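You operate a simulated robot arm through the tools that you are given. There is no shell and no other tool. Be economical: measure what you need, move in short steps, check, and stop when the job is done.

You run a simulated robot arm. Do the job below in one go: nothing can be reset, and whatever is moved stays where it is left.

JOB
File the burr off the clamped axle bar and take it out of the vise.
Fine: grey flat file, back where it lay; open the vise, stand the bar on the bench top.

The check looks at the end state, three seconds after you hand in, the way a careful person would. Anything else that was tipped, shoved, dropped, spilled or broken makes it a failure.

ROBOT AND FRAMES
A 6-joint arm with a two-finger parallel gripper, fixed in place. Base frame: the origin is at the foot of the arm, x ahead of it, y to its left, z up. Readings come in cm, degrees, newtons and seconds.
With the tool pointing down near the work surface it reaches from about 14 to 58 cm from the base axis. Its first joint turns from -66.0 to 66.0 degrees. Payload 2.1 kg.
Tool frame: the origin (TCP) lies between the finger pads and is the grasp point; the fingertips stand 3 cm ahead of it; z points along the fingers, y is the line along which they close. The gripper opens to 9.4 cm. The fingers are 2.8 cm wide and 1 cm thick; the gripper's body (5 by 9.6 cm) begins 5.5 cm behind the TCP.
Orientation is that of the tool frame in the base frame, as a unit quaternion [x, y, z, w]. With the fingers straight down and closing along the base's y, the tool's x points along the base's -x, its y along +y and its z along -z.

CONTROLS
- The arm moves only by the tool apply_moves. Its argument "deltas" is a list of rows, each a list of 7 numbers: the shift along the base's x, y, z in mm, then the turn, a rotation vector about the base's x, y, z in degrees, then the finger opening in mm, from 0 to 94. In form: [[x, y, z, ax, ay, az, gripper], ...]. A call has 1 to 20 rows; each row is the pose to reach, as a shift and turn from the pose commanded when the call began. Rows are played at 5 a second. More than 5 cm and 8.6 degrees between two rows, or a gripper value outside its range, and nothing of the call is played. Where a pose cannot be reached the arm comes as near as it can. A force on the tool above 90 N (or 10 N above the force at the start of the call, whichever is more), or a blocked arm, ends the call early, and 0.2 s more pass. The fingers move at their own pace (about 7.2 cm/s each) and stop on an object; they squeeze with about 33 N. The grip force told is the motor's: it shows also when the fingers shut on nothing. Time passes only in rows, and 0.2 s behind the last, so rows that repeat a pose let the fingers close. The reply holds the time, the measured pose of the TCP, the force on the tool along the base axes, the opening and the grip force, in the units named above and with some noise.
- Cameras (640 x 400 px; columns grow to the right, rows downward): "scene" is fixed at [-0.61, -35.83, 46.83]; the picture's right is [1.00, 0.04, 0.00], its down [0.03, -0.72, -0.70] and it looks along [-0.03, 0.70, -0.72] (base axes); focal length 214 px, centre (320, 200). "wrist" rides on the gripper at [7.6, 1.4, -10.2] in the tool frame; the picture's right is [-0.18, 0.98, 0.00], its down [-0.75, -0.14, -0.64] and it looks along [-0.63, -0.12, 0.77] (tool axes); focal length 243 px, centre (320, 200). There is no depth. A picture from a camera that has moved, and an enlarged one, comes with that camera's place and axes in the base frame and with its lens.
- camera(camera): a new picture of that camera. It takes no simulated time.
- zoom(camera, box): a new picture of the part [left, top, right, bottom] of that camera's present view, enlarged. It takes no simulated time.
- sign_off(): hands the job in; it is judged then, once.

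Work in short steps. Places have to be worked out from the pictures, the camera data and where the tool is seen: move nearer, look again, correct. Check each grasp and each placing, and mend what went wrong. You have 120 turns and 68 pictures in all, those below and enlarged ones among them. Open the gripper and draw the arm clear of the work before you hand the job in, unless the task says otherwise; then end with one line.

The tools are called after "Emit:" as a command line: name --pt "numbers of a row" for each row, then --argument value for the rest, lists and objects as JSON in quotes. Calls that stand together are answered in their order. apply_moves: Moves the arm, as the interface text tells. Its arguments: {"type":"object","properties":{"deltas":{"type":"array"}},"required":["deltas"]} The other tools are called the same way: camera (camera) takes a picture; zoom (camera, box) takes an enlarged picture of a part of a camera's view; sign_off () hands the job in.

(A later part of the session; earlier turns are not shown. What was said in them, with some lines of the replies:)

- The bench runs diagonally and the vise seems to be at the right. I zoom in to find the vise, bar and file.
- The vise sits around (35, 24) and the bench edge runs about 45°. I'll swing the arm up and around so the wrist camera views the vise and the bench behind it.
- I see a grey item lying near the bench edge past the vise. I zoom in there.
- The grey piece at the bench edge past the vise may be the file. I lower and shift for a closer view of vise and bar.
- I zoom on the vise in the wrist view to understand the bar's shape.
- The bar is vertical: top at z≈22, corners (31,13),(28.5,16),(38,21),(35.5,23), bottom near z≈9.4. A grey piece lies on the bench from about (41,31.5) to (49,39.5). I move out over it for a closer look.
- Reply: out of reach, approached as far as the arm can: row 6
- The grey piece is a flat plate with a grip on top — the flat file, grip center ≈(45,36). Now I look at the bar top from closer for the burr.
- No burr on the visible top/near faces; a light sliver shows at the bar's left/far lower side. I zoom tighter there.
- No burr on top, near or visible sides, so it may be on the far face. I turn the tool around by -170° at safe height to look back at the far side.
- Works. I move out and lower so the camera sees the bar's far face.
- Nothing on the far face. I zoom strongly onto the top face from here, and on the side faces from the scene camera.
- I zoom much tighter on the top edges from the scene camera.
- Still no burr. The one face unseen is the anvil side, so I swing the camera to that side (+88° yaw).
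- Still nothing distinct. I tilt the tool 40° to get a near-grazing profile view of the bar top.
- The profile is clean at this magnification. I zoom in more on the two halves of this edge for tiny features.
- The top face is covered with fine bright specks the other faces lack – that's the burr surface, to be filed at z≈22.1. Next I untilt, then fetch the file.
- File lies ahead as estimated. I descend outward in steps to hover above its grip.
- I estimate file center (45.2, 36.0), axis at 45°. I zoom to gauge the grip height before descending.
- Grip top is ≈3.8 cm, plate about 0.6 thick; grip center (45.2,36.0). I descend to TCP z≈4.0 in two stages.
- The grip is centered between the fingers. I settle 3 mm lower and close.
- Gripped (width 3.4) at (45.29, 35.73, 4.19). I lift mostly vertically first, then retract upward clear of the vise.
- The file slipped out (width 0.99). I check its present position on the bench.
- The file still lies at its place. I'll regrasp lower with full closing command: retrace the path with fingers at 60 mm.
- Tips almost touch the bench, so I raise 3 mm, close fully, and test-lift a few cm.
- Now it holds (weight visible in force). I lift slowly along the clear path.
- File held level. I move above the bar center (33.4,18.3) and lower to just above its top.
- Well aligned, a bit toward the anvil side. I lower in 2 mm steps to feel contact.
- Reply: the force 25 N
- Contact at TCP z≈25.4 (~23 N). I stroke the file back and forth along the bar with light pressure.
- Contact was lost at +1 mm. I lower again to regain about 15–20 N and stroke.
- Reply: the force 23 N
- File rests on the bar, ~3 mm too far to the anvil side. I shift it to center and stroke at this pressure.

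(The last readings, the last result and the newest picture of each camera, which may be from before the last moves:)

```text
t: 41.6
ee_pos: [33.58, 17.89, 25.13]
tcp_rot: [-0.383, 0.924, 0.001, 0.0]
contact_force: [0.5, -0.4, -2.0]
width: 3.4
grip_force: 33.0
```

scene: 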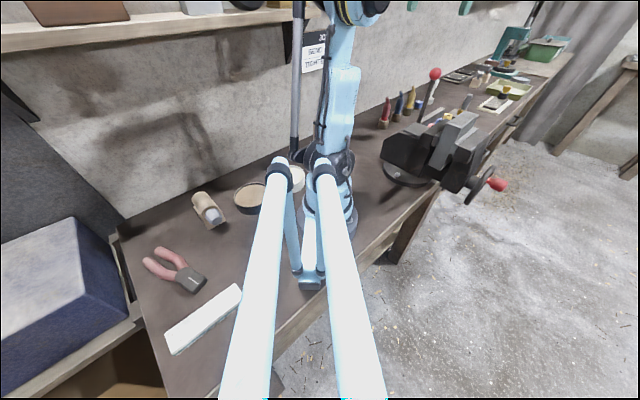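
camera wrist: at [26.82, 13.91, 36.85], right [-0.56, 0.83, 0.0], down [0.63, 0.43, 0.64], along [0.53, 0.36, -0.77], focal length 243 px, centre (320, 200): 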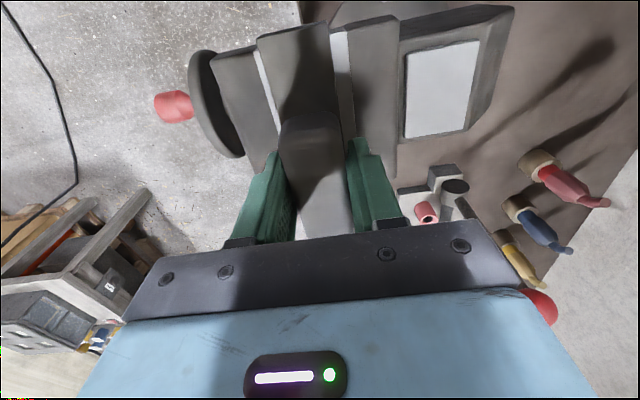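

Force relaxed again after the stroke. I lift and look at both the bar top and how the file sits in the fingers.

Emit:
apply_moves --pt "0 0 20 0 0 0 0" --pt "0 0 50 0 0 0 0" --pt "0 0 80 0 0 0 0"

Emit:
zoom --camera "scene" --box '[420, 60, 500, 130]'

Emit:
zoom --camera "scene" --box '[440, 105, 480, 130]'

```text
t: 42.4
ee_pos: [33.71, 17.98, 33.05]
tcp_rot: [-0.383, 0.924, 0.0, 0.0]
contact_force: [0.1, -0.5, -2.8]
width: 3.43
grip_force: 33.1
```

```text
5.71 times, centred on (460, 95) of scene
camera zoom: at [-0.61, -35.83, 46.83], right [1.0, 0.04, 0.0], down [0.03, -0.72, -0.7], along [-0.03, 0.7, -0.72], focal length 1226 px, centre (-480, 800)
```

zoom: 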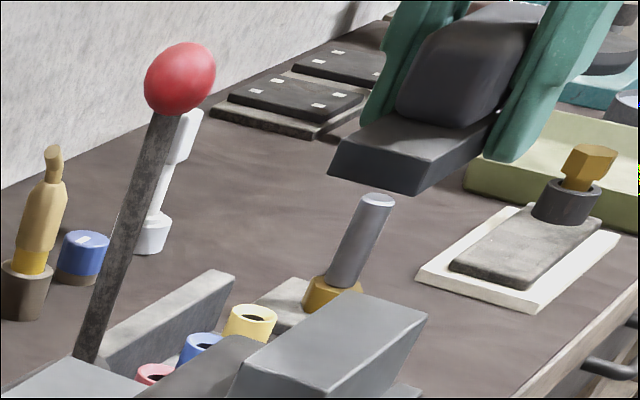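

```text
16.00 times, centred on (460, 118) of scene
camera zoom: at [-0.61, -35.83, 46.83], right [1.0, 0.04, 0.0], down [0.03, -0.72, -0.7], along [-0.03, 0.7, -0.72], focal length 3432 px, centre (-1920, 1520)
```

zoom: 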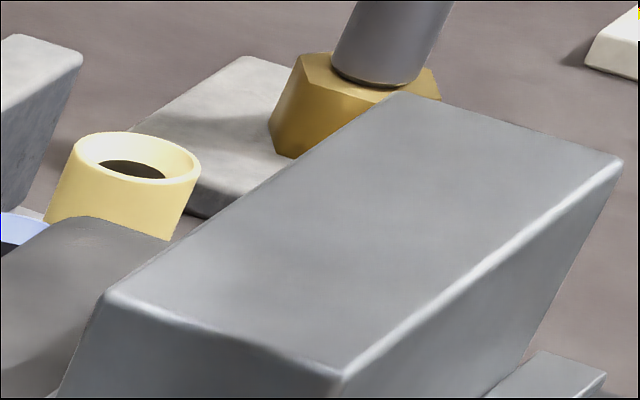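

The top looks smoother already. I compare the exact same box where specks were visible before.

Emit:
zoom --camera "scene" --box '[458, 110, 484, 130]'

```text
16.00 times, centred on (471, 120) of scene
camera zoom: at [-0.61, -35.83, 46.83], right [1.0, 0.04, 0.0], down [0.03, -0.72, -0.7], along [-0.03, 0.7, -0.72], focal length 3432 px, centre (-2096, 1480)
```

zoom: 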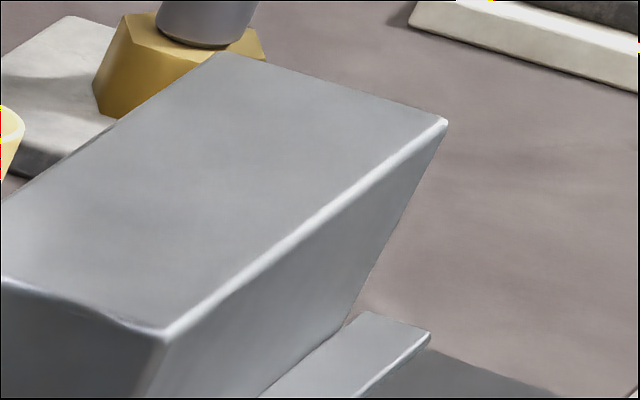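

The specks are gone from the whole top: burr filed. Now I carry the file back along the same path and hover over its place.

Emit:
apply_moves --pt "12 25 -5 0 0 0 0" --pt "24 50 -10 0 0 0 0" --pt "37 76 -15 0 0 0 0" --pt "50 102 -20 0 0 0 0" --pt "56 110 -35 0 0 0 0" --pt "64 122 -55 0 0 0 0" --pt "72 132 -75 0 0 0 0" --pt "80 142 -95 0 0 0 0" --pt "88 150 -115 0 0 0 0" --pt "96 157 -135 0 0 0 0" --pt "104 165 -155 0 0 0 0" --pt "109 170 -175 0 0 0 0" --pt "112 173 -195 0 0 0 0" --pt "114 176 -215 0 0 0 0" --pt "116 178 -235 0 0 0 0" --pt "116 178 -255 0 0 0 0" --pt "116 178 -275 0 0 0 0" --pt "116 178 -285 0 0 0 0" --pt "116 178 -285 0 0 0 0"

Emit:
zoom --camera "wrist" --box '[200, 0, 440, 250]'

```text
t: 46.4
ee_pos: [45.32, 35.88, 4.74]
tcp_rot: [-0.382, 0.924, 0.0, 0.0]
contact_force: [0.4, 0.5, -1.9]
width: 3.41
grip_force: 32.7
```

```text
1.60 times, centred on (320, 125) of wrist
camera zoom: at [38.77, 31.4, 15.03], right [-0.56, 0.83, 0.0], down [0.63, 0.43, 0.64], along [0.53, 0.36, -0.77], focal length 388 px, centre (320, 320)
```

zoom: 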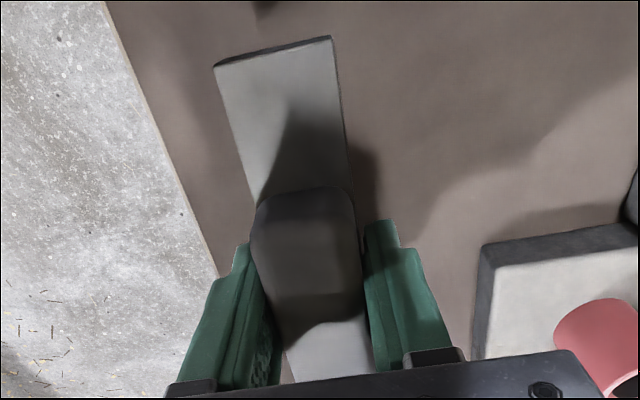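

Positioned over its spot. I lower in small steps to contact.

Emit:
apply_moves --pt "0 -1 -5 0 0 0 0" --pt "0 -1 -9 0 0 0 0" --pt "0 -1 -12 0 0 0 0" --pt "0 -1 -13 0 0 0 0" --pt "0 -1 -13 0 0 0 0"

```text
t: 47.6
ee_pos: [45.31, 35.72, 3.26]
tcp_rot: [-0.382, 0.924, 0.0, -0.001]
contact_force: [-0.1, -0.4, -2.6]
width: 3.4
grip_force: 33.7
```

Emit:
apply_moves --pt "0 0 -1 0 0 0 0" --pt "0 0 -1.5 0 0 0 0" --pt "0 0 -1.5 0 0 0 0"

```text
t: 48.4
ee_pos: [45.27, 35.72, 3.13]
tcp_rot: [-0.383, 0.924, 0.0, 0.0]
contact_force: [0.2, -0.2, -2.3]
width: 3.41
grip_force: 32.6
```

Less than a millimetre or so remains; I release (opening to 60 mm) and back up.

Emit:
apply_moves --pt "0 0 0 0 0 0 36" --pt "0 0 0 0 0 0 45" --pt "0 0 0 0 0 0 60" --pt "0 0 0 0 0 0 60" --pt "0 0 20 0 0 0 60" --pt "0 0 50 0 0 0 60" --pt "-4 -4 90 0 0 0 60" --pt "-10 -10 130 0 0 0 60" --pt "-25 -25 165 0 0 0 60" --pt "-38 -40 200 0 0 0 60" --pt "-52 -56 235 0 0 0 60" --pt "-65 -75 270 0 0 0 60"

Emit:
zoom --camera "wrist" --box '[270, 50, 430, 160]'

```text
t: 51.0
ee_pos: [38.77, 28.33, 29.99]
tcp_rot: [-0.383, 0.924, 0.0, 0.0]
contact_force: [0.4, -0.3, -0.3]
width: 5.96
grip_force: 0.1
```

```text
3.64 times, centred on (350, 105) of wrist
camera zoom: at [32.31, 23.89, 40.37], right [-0.56, 0.83, 0.0], down [0.63, 0.43, 0.64], along [0.53, 0.36, -0.77], focal length 882 px, centre (211, 546)
```

zoom: 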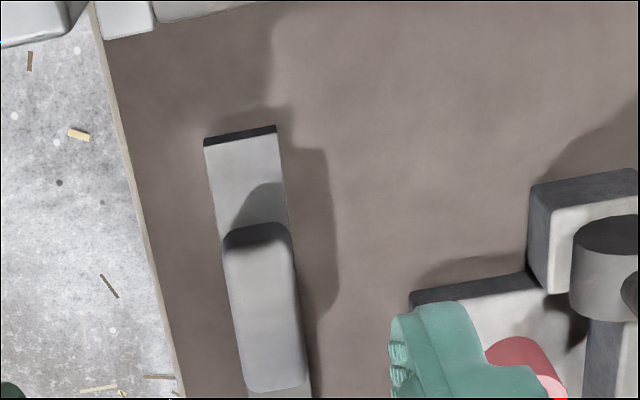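

File is back exactly in place. Next the crank; I zoom on it from the scene camera.

Emit:
zoom --camera "scene" --box '[440, 140, 520, 220]'

```text
5.00 times, centred on (480, 180) of scene
camera zoom: at [-0.61, -35.83, 46.83], right [1.0, 0.04, 0.0], down [0.03, -0.72, -0.7], along [-0.03, 0.7, -0.72], focal length 1072 px, centre (-480, 300)
```

zoom: 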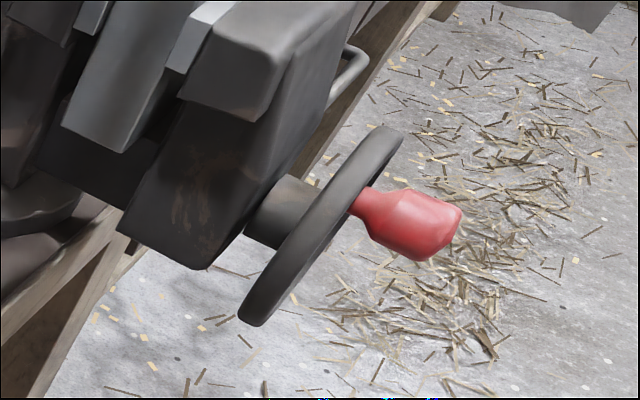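

Triangulating: red knob ≈(43.1,6.8,9.9), wheel center ≈(41.3,9.9,7.8), axis along (0.7,-0.7,0). I move above it with yaw 135° so the camera faces the wheel from outside.

Emit:
apply_moves --pt "2 -15 20 0 0 8 60" --pt "6 -35 30 0 0 16 60" --pt "10 -55 30 0 0 24 60" --pt "14 -75 30 0 0 32 60" --pt "18 -95 30 0 0 40 60" --pt "22 -115 30 0 0 48 60" --pt "27 -135 20 0 0 56 60" --pt "32 -155 10 0 0 64 60" --pt "37 -175 0 0 0 72 60" --pt "42 -195 -20 0 0 80 60" --pt "45 -217 -50 0 0 90 60"

```text
refused: row 11 steps farther than a row can; nothing moved
```

Emit:
apply_moves --pt "2 -15 20 0 0 8 60" --pt "6 -35 30 0 0 16 60" --pt "10 -55 30 0 0 24 60" --pt "14 -75 30 0 0 32 60" --pt "18 -95 30 0 0 40 60" --pt "22 -115 30 0 0 48 60" --pt "27 -135 20 0 0 56 60" --pt "32 -155 10 0 0 64 60" --pt "37 -175 0 0 0 72 60" --pt "42 -195 -20 0 0 80 60" --pt "44 -205 -35 0 0 85 60" --pt "45 -217 -50 0 0 90 60"

Emit:
camera --camera "wrist"

```text
t: 53.6
ee_pos: [42.92, 6.65, 25.35]
tcp_rot: [0.924, -0.382, 0.0, -0.001]
contact_force: [0.5, 0.0, 0.0]
width: 5.98
grip_force: 0.1
```

```text
18 pictures are left
camera wrist: at [47.36, 0.22, 35.71], right [-0.82, -0.57, 0.0], down [-0.43, 0.63, 0.64], along [-0.36, 0.53, -0.77], focal length 243 px, centre (320, 200)
```

wrist: 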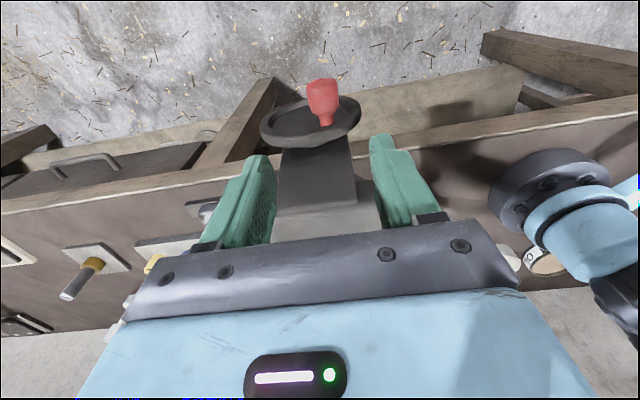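

Good view. I zoom on the wheel to pin the knob's offset from its axis.

Emit:
zoom --camera "wrist" --box '[250, 70, 380, 170]'

```text
4.00 times, centred on (315, 120) of wrist
camera zoom: at [47.36, 0.22, 35.71], right [-0.82, -0.57, 0.0], down [-0.43, 0.63, 0.64], along [-0.36, 0.53, -0.77], focal length 970 px, centre (340, 520)
```

zoom: 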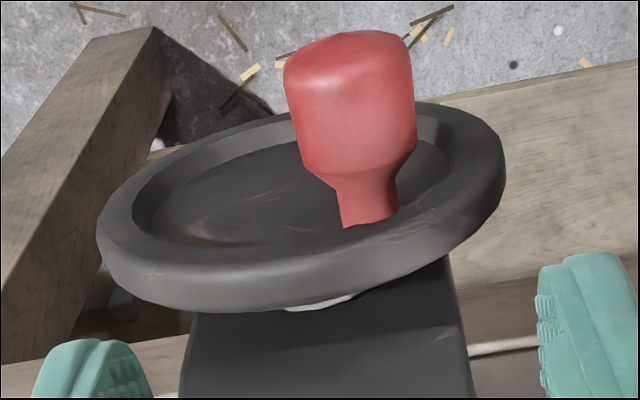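

Knob axis: u≈34.9 vs wheel axis u≈36.5, knob thick part s≈24–27.3, diameter ≈3.6, radius of crank ≈2.5 cm. I lower onto the knob, fingers at 60 mm.

Emit:
apply_moves --pt "2 -5 -40 0 0 0 60" --pt "2 -5 -80 0 0 0 60" --pt "2 -5 -115 0 0 0 60" --pt "2 -5 -140 0 0 0 60" --pt "2 -5 -154 0 0 0 60" --pt "2 -5 -154 0 0 0 60"

Emit:
camera --camera "wrist"

```text
t: 55.0
ee_pos: [43.15, 6.3, 9.83]
tcp_rot: [0.924, -0.383, 0.0, 0.001]
contact_force: [-0.9, 0.0, 0.0]
width: 5.97
grip_force: 0.1
```

```text
16 pictures are left
camera wrist: at [47.55, -0.27, 20.23], right [-0.83, -0.56, 0.0], down [-0.43, 0.63, 0.64], along [-0.36, 0.53, -0.77], focal length 243 px, centre (320, 200)
```

wrist: 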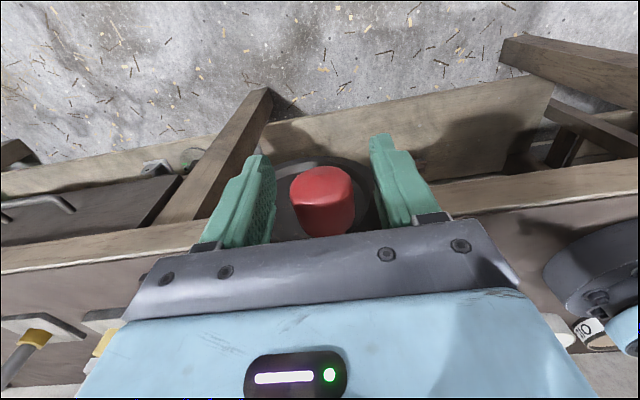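

The knob is centered; its height looks nearer 11. I raise 8 mm and close on it.

Emit:
apply_moves --pt "0 0 8 0 0 0 60" --pt "0 0 8 0 0 0 40" --pt "0 0 8 0 0 0 20" --pt "0 0 8 0 0 0 0" --pt "0 0 8 0 0 0 0" --pt "0 0 8 0 0 0 0"

```text
t: 56.4
ee_pos: [43.0, 6.04, 10.56]
tcp_rot: [0.924, -0.384, 0.0, 0.0]
contact_force: [-8.4, -7.5, -2.7]
width: 3.38
grip_force: 45.2
```

Gripped (3.4 cm). I try turning counter-clockwise (seen from outside) by about 30° and read the forces.

Emit:
apply_moves --pt "-1.6 -1.6 -1.5 0 0 0 0" --pt "-3.1 -3.1 -3.2 0 0 0 0" --pt "-4.5 -4.5 -5.2 0 0 0 0" --pt "-5.8 -5.8 -7.3 0 0 0 0" --pt "-8 -8 -12 0 0 0 0" --pt "-8 -8 -12 0 0 0 0"

Emit:
camera --camera "wrist"

```text
t: 57.8
ee_pos: [42.59, 5.09, 9.2]
tcp_rot: [0.924, -0.383, -0.001, 0.001]
contact_force: [-13.8, 11.7, 2.7]
width: 3.35
grip_force: 45.7
```

```text
15 pictures are left
camera wrist: at [46.9, -1.34, 19.59], right [-0.82, -0.57, 0.0], down [-0.43, 0.63, 0.64], along [-0.36, 0.53, -0.77], focal length 243 px, centre (320, 200)
```

wrist: 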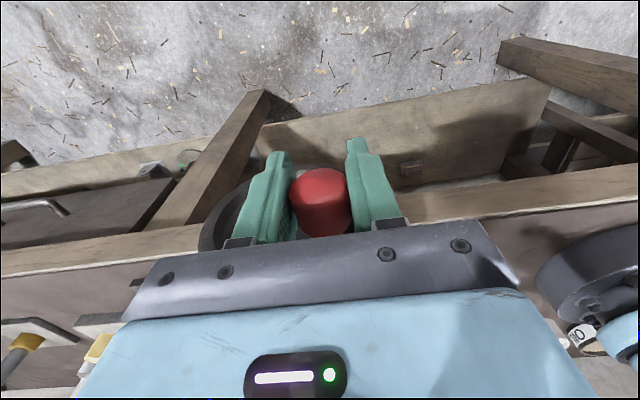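

Knob follows the motion. I hold still one moment to get clean readings of the displacement.

Emit:
apply_moves --pt "0 0 0 0 0 0 0" --pt "0 0 0 0 0 0 0"

Emit:
zoom --camera "scene" --box '[410, 90, 530, 220]'

```text
t: 58.4
ee_pos: [42.62, 5.01, 9.26]
tcp_rot: [0.924, -0.383, 0.0, 0.0]
contact_force: [-13.2, 12.2, -6.4]
width: 3.34
grip_force: 45.0
```

```text
3.08 times, centred on (470, 155) of scene
camera zoom: at [-0.61, -35.83, 46.83], right [1.0, 0.04, 0.0], down [0.03, -0.72, -0.7], along [-0.03, 0.7, -0.72], focal length 660 px, centre (-142, 338)
```

zoom: 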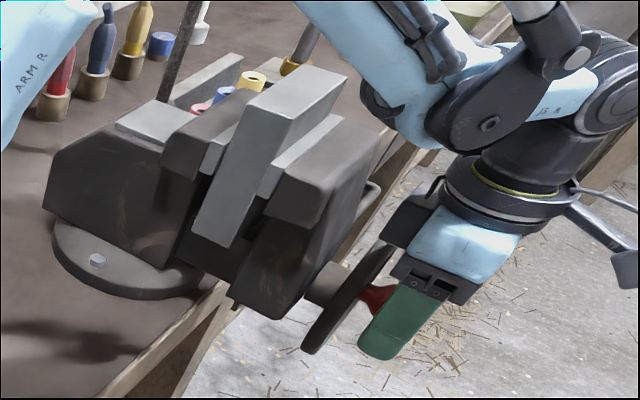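

The knob moved ~1 cm and out by ~4 mm along the screw, so it appears to be opening. I continue the arc about 40° more, following outward.

Emit:
apply_moves --pt "-0.2 -2.2 -5.1 0 0 0 0" --pt "0.2 -3.8 -10.5 0 0 0 0" --pt "1.2 -4.4 -15.9 0 0 0 0" --pt "2 -3.6 -21.2 0 0 0 0" --pt "2 -3.6 -21.2 0 0 0 0"

Emit:
zoom --camera "scene" --box '[410, 90, 530, 220]'

```text
t: 59.6
ee_pos: [42.58, 4.5, 7.34]
tcp_rot: [0.923, -0.384, -0.004, 0.007]
contact_force: [-34.7, -40.3, 28.3]
width: 3.25
grip_force: 45.2
```

```text
3.08 times, centred on (470, 155) of scene
camera zoom: at [-0.63, -35.83, 46.83], right [1.0, 0.04, 0.0], down [0.03, -0.72, -0.7], along [-0.03, 0.7, -0.72], focal length 660 px, centre (-142, 338)
```

zoom: 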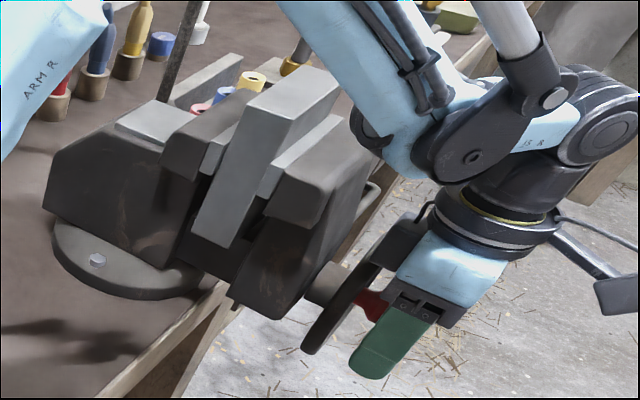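

Fingers slid down the knob; forces say the true crank radius is ~3.6. I loosen the fingers into a fork (42 mm), ease toward -u, and push the knob down with the palm.

Emit:
apply_moves --pt "-2 -2 0 0 0 0 42" --pt "-3 -3 0 0 0 0 42" --pt "-3 -3 -5 0 0 0 42" --pt "-3 -3 -10 0 0 0 42" --pt "-3 -3 -15 0 0 0 42" --pt "-3 -3 -20 0 0 0 42" --pt "-3 -3 -20 0 0 0 42"

```text
t: 60.7
ee_pos: [42.36, 4.37, 6.31]
tcp_rot: [0.924, -0.382, -0.007, 0.002]
contact_force: [-7.3, -6.3, 17.4]
width: 4.21
grip_force: 0.0
stopped in row 5: the force on the tool passed its limit (the readings are from after the stop); the commanded pose is now the measured one
```

Emit:
camera --camera "wrist"

Emit:
zoom --camera "scene" --box '[450, 140, 530, 220]'

```text
12 pictures are left
camera wrist: at [46.69, -2.04, 16.64], right [-0.82, -0.57, 0.01], down [-0.42, 0.63, 0.65], along [-0.38, 0.53, -0.76], focal length 243 px, centre (320, 200)
```

wrist: 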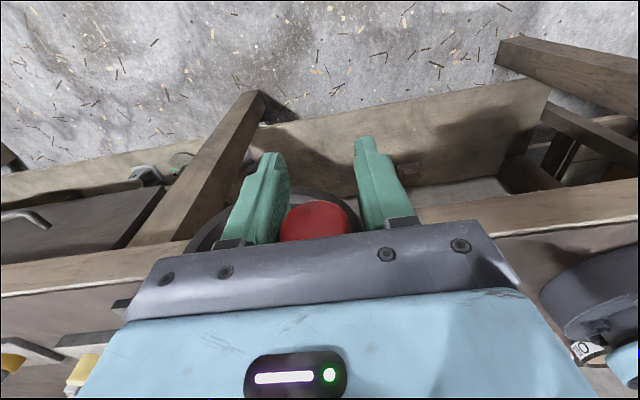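

```text
5.00 times, centred on (490, 180) of scene
camera zoom: at [-0.62, -35.83, 46.83], right [1.0, 0.04, 0.0], down [0.03, -0.72, -0.7], along [-0.03, 0.7, -0.72], focal length 1072 px, centre (-530, 300)
```

zoom: 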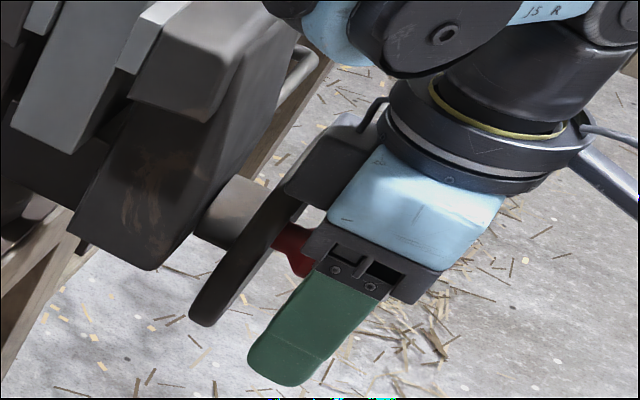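

Palm seems on the knob. I retry pushing down gently in 2 mm steps with the fork re-centered.

Emit:
apply_moves --pt "1.5 1.5 0 0 0 0 44" --pt "1.5 1.5 -2 0 0 0 44" --pt "1.5 1.5 -4 0 0 0 44" --pt "1 1 -6 0 0 0 44" --pt "1 1 -8 0 0 0 44" --pt "0.5 0.5 -10 0 0 0 44" --pt "0 0 -12 0 0 0 44" --pt "0 0 -14 0 0 0 44"

```text
t: 61.4
ee_pos: [42.2, 4.59, 6.43]
tcp_rot: [0.925, -0.381, -0.011, 0.003]
contact_force: [-6.5, -5.6, 17.5]
width: 4.42
grip_force: 0.0
stopped in row 3: the force on the tool passed its limit (the readings are from after the stop); the commanded pose is now the measured one
```

Likely the gripper's back side touches the wheel rim. I raise slightly, shift 13 mm outward along the screw axis and push again.

Emit:
apply_moves --pt "0 0 4 0 0 0 46" --pt "5 -5 6 0 0 0 46" --pt "9 -9 6 0 0 0 46" --pt "9 -9 2 0 0 0 46" --pt "9 -9 -1 0 0 0 46" --pt "9 -9 -4 0 0 0 46" --pt "9 -9 -7 0 0 0 46" --pt "9 -9 -10 0 0 0 46" --pt "8.5 -9.5 -13 0 0 0 46"

Emit:
camera --camera "wrist"

```text
t: 63.4
ee_pos: [43.1, 3.63, 5.24]
tcp_rot: [0.925, -0.381, -0.011, 0.002]
contact_force: [-1.8, -1.9, 6.0]
width: 4.62
grip_force: 0.1
```

```text
10 pictures are left
camera wrist: at [47.68, -2.82, 15.3], right [-0.82, -0.57, 0.02], down [-0.42, 0.63, 0.65], along [-0.38, 0.53, -0.76], focal length 243 px, centre (320, 200)
```

wrist: 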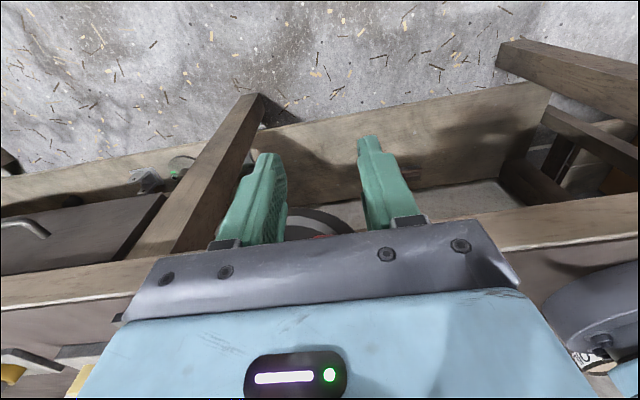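

Now it goes down with light force. I keep pushing the knob down along its arc.

Emit:
apply_moves --pt "0 0 -3 0 0 0 46" --pt "0 0 -6 0 0 0 46" --pt "0 0 -9 0 0 0 46" --pt "0 0 -12 0 0 0 46" --pt "0 0 -15 0 0 0 46" --pt "1 1 -18 0 0 0 46" --pt "2 2 -21 0 0 0 46" --pt "3 3 -24 0 0 0 46" --pt "4 4 -27 0 0 0 46" --pt "5 5 -30 0 0 0 46"

```text
t: 65.6
ee_pos: [43.59, 3.99, 2.03]
tcp_rot: [0.925, -0.381, -0.01, 0.003]
contact_force: [-13.1, -18.8, 1.8]
width: 5.65
grip_force: 9.3
```

The knob pushes the -u finger, so it's still further out than modelled. I look from the scene camera.

Emit:
zoom --camera "scene" --box '[400, 90, 530, 220]'

```text
3.08 times, centred on (465, 155) of scene
camera zoom: at [-0.62, -35.83, 46.83], right [1.0, 0.04, 0.0], down [0.03, -0.72, -0.7], along [-0.03, 0.7, -0.72], focal length 660 px, centre (-126, 338)
```

zoom: 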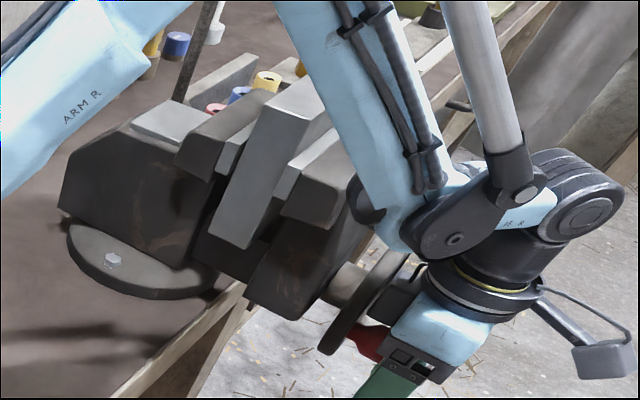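

Knob is now ≈(u 32.4, z 5.6): about 86° turned, circle center (36.5, 7.0), R≈4.3. I re-grip the knob there.

Emit:
apply_moves --pt "-5 -3 5 0 0 0 50" --pt "-9.4 -6.6 14 0 0 0 50" --pt "-9.4 -6.6 25 0 0 0 50" --pt "-9.4 -6.6 25 0 0 0 30" --pt "-9.4 -6.6 25 0 0 0 0" --pt "-9.4 -6.6 25 0 0 0 0" --pt "-9.4 -6.6 25 0 0 0 0"

```text
t: 67.2
ee_pos: [42.52, 3.39, 4.51]
tcp_rot: [0.925, -0.381, -0.011, 0.004]
contact_force: [-9.6, -19.5, 4.9]
width: 3.35
grip_force: 45.2
```

Gripped again. I follow the lower arc toward the bottom.

Emit:
apply_moves --pt "0.5 0.5 -4 0 0 0 0" --pt "2 2 -7.5 0 0 0 0" --pt "3.5 3.5 -11 0 0 0 0" --pt "5.5 5.5 -14 0 0 0 0" --pt "7.5 7.5 -17 0 0 0 0" --pt "9.3 9.3 -19 0 0 0 0" --pt "11.5 11.5 -21.5 0 0 0 0" --pt "13.6 13.6 -23.5 0 0 0 0" --pt "16 16 -25 0 0 0 0" --pt "18.4 18.4 -26.5 0 0 0 0" --pt "21 21 -28 0 0 0 0" --pt "23.5 23.5 -28.5 0 0 0 0" --pt "26 26 -29 0 0 0 0" --pt "28.8 28.8 -29 0 0 0 0"

```text
t: 70.2
ee_pos: [45.75, 6.05, 1.46]
tcp_rot: [0.924, -0.383, -0.01, 0.005]
contact_force: [-7.0, -33.0, -5.1]
width: 3.39
grip_force: 45.3
```

Knob is now at the bottom (~155° turned). I check the jaw gap.

Emit:
zoom --camera "scene" --box '[420, 100, 520, 200]'

```text
4.00 times, centred on (470, 150) of scene
camera zoom: at [-0.61, -35.83, 46.83], right [1.0, 0.04, 0.0], down [0.03, -0.72, -0.7], along [-0.03, 0.7, -0.72], focal length 858 px, centre (-280, 400)
```

zoom: 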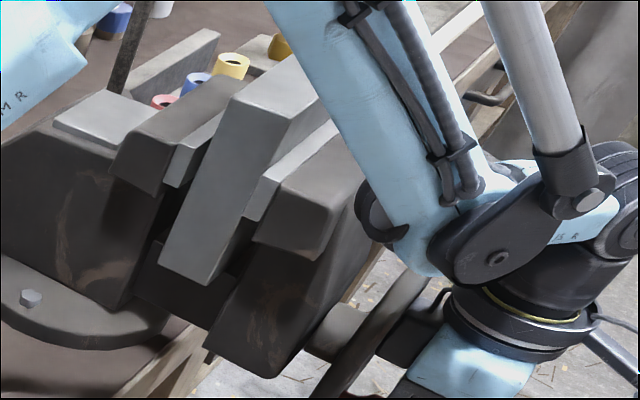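

Still opening (jaw ~2 mm moved, light forces). I keep the grip and carry the knob up the other side back to the top.

Emit:
apply_moves --pt "6.3 6.3 0.9 0 0 0 0" --pt "12.4 12.4 3.7 0 0 0 0" --pt "18.2 17.6 8.2 0 0 0 0" --pt "23 22.2 14.2 0 0 0 0" --pt "26.8 25.8 21.5 0 0 0 0" --pt "29.5 28.3 29.7 0 0 0 0" --pt "31 29.6 38.5 0 0 0 0" --pt "31.2 29.4 47.5 0 0 0 0" --pt "30 27.8 56.3 0 0 0 0" --pt "27.5 25.1 64.5 0 0 0 0" --pt "24 21.2 71.8 0 0 0 0" --pt "19.4 16.4 77.8 0 0 0 0" --pt "14 10.8 82.3 0 0 0 0" --pt "8.1 4.5 85.1 0 0 0 0" --pt "2 -2 86 0 0 0 0"

```text
t: 72.6
ee_pos: [48.87, 9.61, 8.99]
tcp_rot: [0.925, -0.379, 0.004, -0.017]
contact_force: [5.3, 3.6, 3.5]
width: 2.91
grip_force: 45.0
stopped in row 12: the force on the tool passed its limit (the readings are from after the stop); the commanded pose is now the measured one
```

Stopped; fingers slid upward on the knob. I look at the state.

Emit:
camera --camera "wrist"

```text
7 pictures are left
camera wrist: at [53.03, 2.92, 19.18], right [-0.82, -0.57, -0.03], down [-0.45, 0.61, 0.65], along [-0.35, 0.55, -0.76], focal length 243 px, centre (320, 200)
```

wrist: 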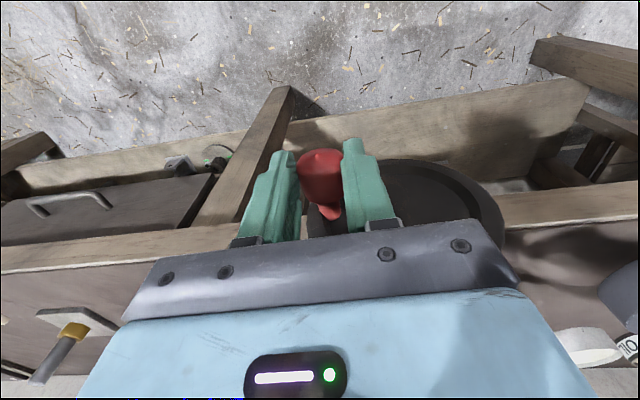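

Knob has turned about 240°. I release it, rise clear, and inspect the jaw gap.

Emit:
apply_moves --pt "0 0 0 0 0 0 40" --pt "0 0 0 0 0 0 60" --pt "0 0 0 0 0 0 70" --pt "5 -5 30 0 0 0 70" --pt "5 -5 70 0 0 0 70" --pt "5 -5 110 0 0 0 70" --pt "5 -5 150 0 0 0 70" --pt "5 -5 190 0 0 0 70" --pt "0 -30 220 0 0 0 70" --pt "-5 -60 230 0 0 0 70"

Emit:
zoom --camera "scene" --box '[420, 100, 520, 200]'

```text
t: 74.8
ee_pos: [48.39, 3.67, 32.06]
tcp_rot: [0.926, -0.378, 0.004, -0.017]
contact_force: [0.4, -0.4, -0.5]
width: 6.98
grip_force: 0.0
```

```text
4.00 times, centred on (470, 150) of scene
camera zoom: at [-0.61, -35.83, 46.83], right [1.0, 0.04, 0.0], down [0.03, -0.72, -0.7], along [-0.03, 0.7, -0.72], focal length 858 px, centre (-280, 400)
```

zoom: 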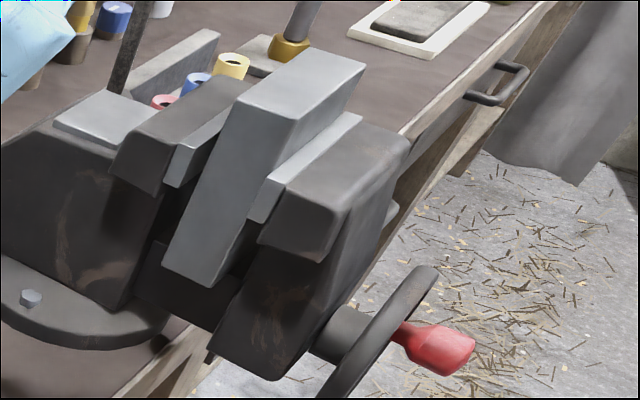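

The jaw opened and the bar moved along with it (~0.8 cm), still upright. I level the tool, then swing to yaw 45° above the bar.

Emit:
apply_moves --pt "0 0 10 -1.6 1.15 0 70" --pt "0 0 20 -1.6 1.15 0 70"

Emit:
apply_moves --pt "-12 12 0 0 0 -8 70" --pt "-24 23 0 0 0 -16 70" --pt "-36 35 0 0 0 -24 70" --pt "-48 47 0 0 0 -32 70" --pt "-60 58 0 0 0 -40 70" --pt "-72 70 0 0 0 -48 70" --pt "-84 82 0 0 0 -56 70" --pt "-96 94 0 0 0 -64 70" --pt "-108 105 0 0 0 -72 70" --pt "-122 118 0 0 0 -80 70" --pt "-135 130 0 0 0 -87 70" --pt "-145 141 -5 0 0 -91 70" --pt "-145 141 -20 0 0 -91 70"

Emit:
zoom --camera "wrist" --box '[200, 0, 440, 240]'

```text
t: 75.4
ee_pos: [48.58, 3.63, 33.07]
tcp_rot: [0.926, -0.378, 0.001, 0.001]
contact_force: [0.3, 0.3, -0.3]
width: 7.0
grip_force: 0.2
out of reach, approached as far as the arm can: row 2
```

```text
t: 78.2
ee_pos: [33.96, 17.76, 31.07]
tcp_rot: [-0.379, 0.925, 0.0, 0.0]
contact_force: [0.7, -0.5, 0.0]
width: 6.99
grip_force: 0.1
```

```text
1.67 times, centred on (320, 120) of wrist
camera zoom: at [27.45, 13.36, 41.37], right [-0.56, 0.83, 0.0], down [0.64, 0.43, 0.64], along [0.53, 0.36, -0.77], focal length 404 px, centre (320, 333)
```

zoom: 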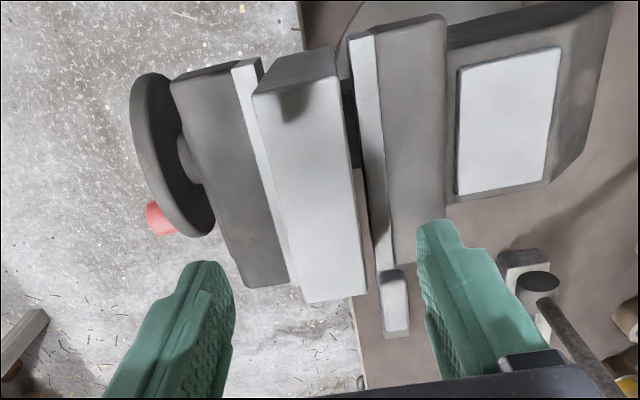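

A clear gap shows at the fixed jaw. Bar center ≈(34.1,17.9), directly below. I descend so tips stay just above the liners (TCP z≈22.4) and close.

Emit:
apply_moves --pt "1 1 -30 0 0 0 70" --pt "1 1 -60 0 0 0 70" --pt "1 1 -78 0 0 0 70" --pt "1 1 -86 0 0 0 70" --pt "1 1 -86 0 0 0 50" --pt "1 1 -86 0 0 0 30" --pt "1 1 -86 0 0 0 0" --pt "1 1 -86 0 0 0 0" --pt "1 1 -86 0 0 0 0"

```text
t: 80.2
ee_pos: [34.01, 17.87, 22.57]
tcp_rot: [-0.379, 0.925, -0.001, 0.0]
contact_force: [6.0, -5.6, 34.2]
width: 3.8
grip_force: 32.4
```

Gripped at 3.8 cm; a finger presses something slightly. I lift gently to test that the bar is free.

Emit:
apply_moves --pt "0 0 2 0 0 0 0" --pt "0 0 4 0 0 0 0" --pt "0 0 7 0 0 0 0" --pt "0 0 10 0 0 0 0" --pt "0 0 15 0 0 0 0" --pt "0 0 20 0 0 0 0" --pt "0 0 20 0 0 0 0"

Emit:
camera --camera "scene"

```text
t: 81.8
ee_pos: [33.94, 17.82, 24.39]
tcp_rot: [-0.38, 0.925, 0.001, -0.001]
contact_force: [0.3, 0.1, -6.7]
width: 3.79
grip_force: 32.7
```

```text
4 pictures are left
```

scene: 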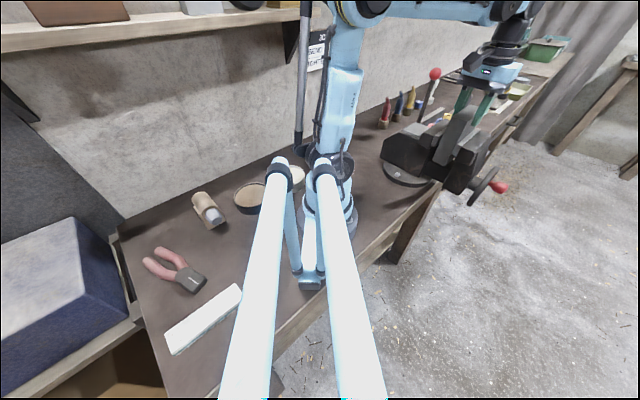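

Bar is free (≈0.68 kg). I raise it well above the jaws and carry it to the clear bench spot near (12,20).

Emit:
apply_moves --pt "0 0 25 0 0 0 0" --pt "0 0 50 0 0 0 0" --pt "0 0 75 0 0 0 0" --pt "0 0 100 0 0 0 0" --pt "0 0 118 0 0 0 0" --pt "-15 2 120 0 0 0 0" --pt "-40 4 120 0 0 0 0" --pt "-70 7 120 0 0 0 0" --pt "-100 10 120 0 0 0 0" --pt "-130 13 120 0 0 0 0" --pt "-160 16 120 0 0 0 0" --pt "-190 19 120 0 0 0 0" --pt "-219 22 120 0 0 0 0" --pt "-219 22 120 0 0 0 0"

Emit:
camera --camera "wrist"

```text
t: 84.8
ee_pos: [12.06, 19.95, 36.48]
tcp_rot: [-0.38, 0.925, 0.001, 0.0]
contact_force: [0.1, -0.7, -8.3]
width: 3.79
grip_force: 33.0
```

```text
3 pictures are left
camera wrist: at [5.62, 15.47, 46.75], right [-0.56, 0.83, 0.0], down [0.64, 0.43, 0.64], along [0.53, 0.36, -0.77], focal length 243 px, centre (320, 200)
```

wrist: 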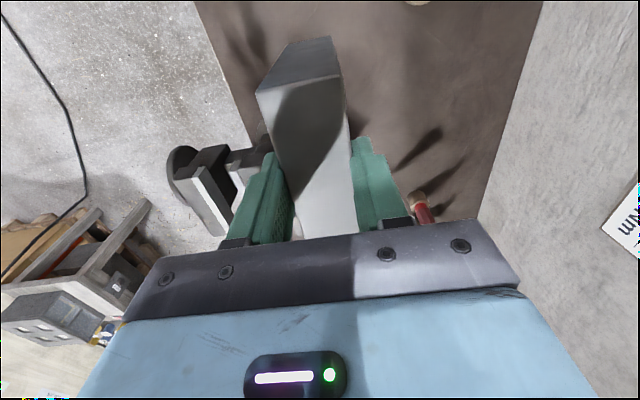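

Bar held fine and the bench below is clear. I shift 1.4 cm away from the vise disc and descend to just above the bench.

Emit:
apply_moves --pt "-5 -5 -20 0 0 0 0" --pt "-10 -10 -50 0 0 0 0" --pt "-10 -10 -80 0 0 0 0" --pt "-10 -10 -110 0 0 0 0" --pt "-10 -10 -140 0 0 0 0" --pt "-10 -10 -170 0 0 0 0" --pt "-10 -10 -195 0 0 0 0" --pt "-10 -10 -215 0 0 0 0" --pt "-10 -10 -215 0 0 0 0"

Emit:
zoom --camera "scene" --box '[310, 100, 430, 220]'

```text
t: 86.8
ee_pos: [10.94, 18.99, 14.71]
tcp_rot: [-0.38, 0.925, 0.001, 0.0]
contact_force: [0.5, 0.1, -7.1]
width: 3.81
grip_force: 33.2
```

```text
3.33 times, centred on (370, 160) of scene
camera zoom: at [-0.61, -35.83, 46.83], right [1.0, 0.04, 0.0], down [0.03, -0.72, -0.7], along [-0.03, 0.7, -0.72], focal length 715 px, centre (153, 333)
```

zoom: 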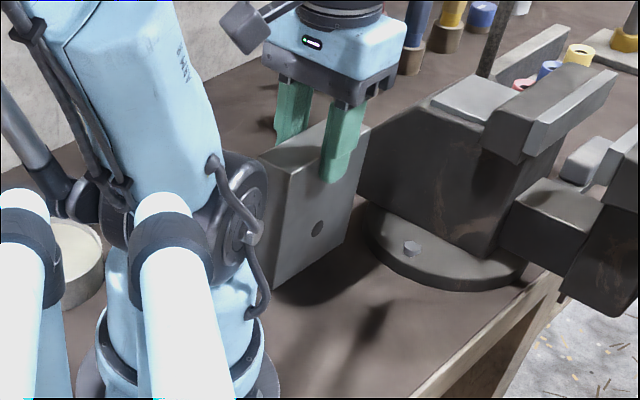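

Clear of the vise and arm. I lower in small steps until it touches the bench.

Emit:
apply_moves --pt "0 0 -3 0 0 0 0" --pt "0 0 -6 0 0 0 0" --pt "0 0 -9 0 0 0 0" --pt "0 0 -12 0 0 0 0" --pt "0 0 -12 0 0 0 0"

```text
t: 88.0
ee_pos: [11.11, 19.01, 13.68]
tcp_rot: [-0.38, 0.925, 0.001, -0.001]
contact_force: [0.2, -1.1, -8.1]
width: 3.79
grip_force: 33.1
```

Emit:
apply_moves --pt "0 0 -2 0 0 0 0" --pt "0 0 -4 0 0 0 0" --pt "0 0 -6 0 0 0 0" --pt "0 0 -6 0 0 0 0"

```text
t: 89.0
ee_pos: [11.08, 18.95, 13.3]
tcp_rot: [-0.38, 0.925, 0.0, -0.003]
contact_force: [-15.8, -10.8, 73.2]
width: 3.78
grip_force: 33.2
```

Contact (73 N). I relieve pressure by raising 3.5 mm before releasing.

Emit:
apply_moves --pt "0 0 2 0 0 0 0" --pt "0 0 3.5 0 0 0 0" --pt "0 0 3.5 0 0 0 0"

```text
t: 89.8
ee_pos: [11.17, 18.85, 13.39]
tcp_rot: [-0.379, 0.925, 0.001, 0.002]
contact_force: [0.1, -0.1, -8.1]
width: 3.8
grip_force: 33.1
```

Emit:
apply_moves --pt "0 0 -1 0 0 0 0" --pt "0 0 -1 0 0 0 0"

```text
t: 90.4
ee_pos: [11.08, 18.94, 13.43]
tcp_rot: [-0.379, 0.925, 0.0, -0.001]
contact_force: [0.2, 0.5, -7.5]
width: 3.79
grip_force: 32.9
```

Within about a millimetre of the bench; I lower 1 mm more, open slowly and rise straight up.

Emit:
apply_moves --pt "0 0 -1 0 0 0 0" --pt "0 0 -1 0 0 0 39" --pt "0 0 -1 0 0 0 45" --pt "0 0 -1 0 0 0 55" --pt "0 0 -1 0 0 0 65" --pt "0 0 0 0 0 0 65" --pt "0 0 20 0 0 0 65" --pt "0 0 50 0 0 0 65" --pt "0 0 90 0 0 0 65" --pt "0 0 130 0 0 0 65" --pt "0 0 170 0 0 0 65" --pt "0 0 200 0 0 0 65"

Emit:
camera --camera "wrist"

```text
t: 93.0
ee_pos: [11.0, 18.98, 33.59]
tcp_rot: [-0.379, 0.926, 0.001, -0.001]
contact_force: [-0.4, -0.1, 0.6]
width: 6.52
grip_force: 0.2
```

```text
1 pictures are left
camera wrist: at [4.48, 14.59, 43.87], right [-0.56, 0.83, 0.0], down [0.64, 0.43, 0.64], along [0.53, 0.36, -0.77], focal length 243 px, centre (320, 200)
```

wrist: 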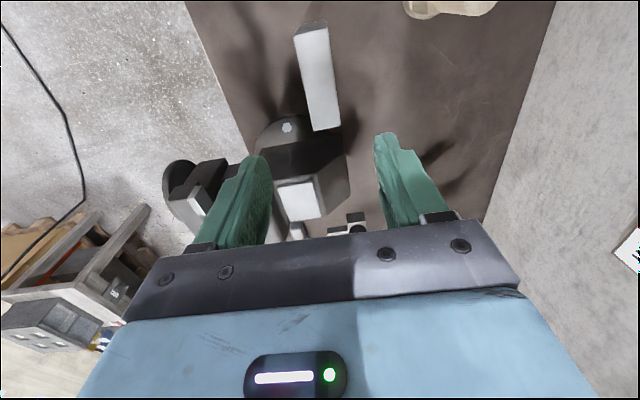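

The bar stands upright on the bench, the vise is open, the file is in its place, and the arm is clear with the gripper open. I hand in.

Emit:
sign_off

```text
The job is handed in.
```

I filed the bar's top face until no burr specks showed, put the grey flat file back where it lay, opened the vise about 8 mm and stood the bar upright on the bench top at about (11, 19) cm. I never saw a distinct burr, so I took those fine specks to be it.
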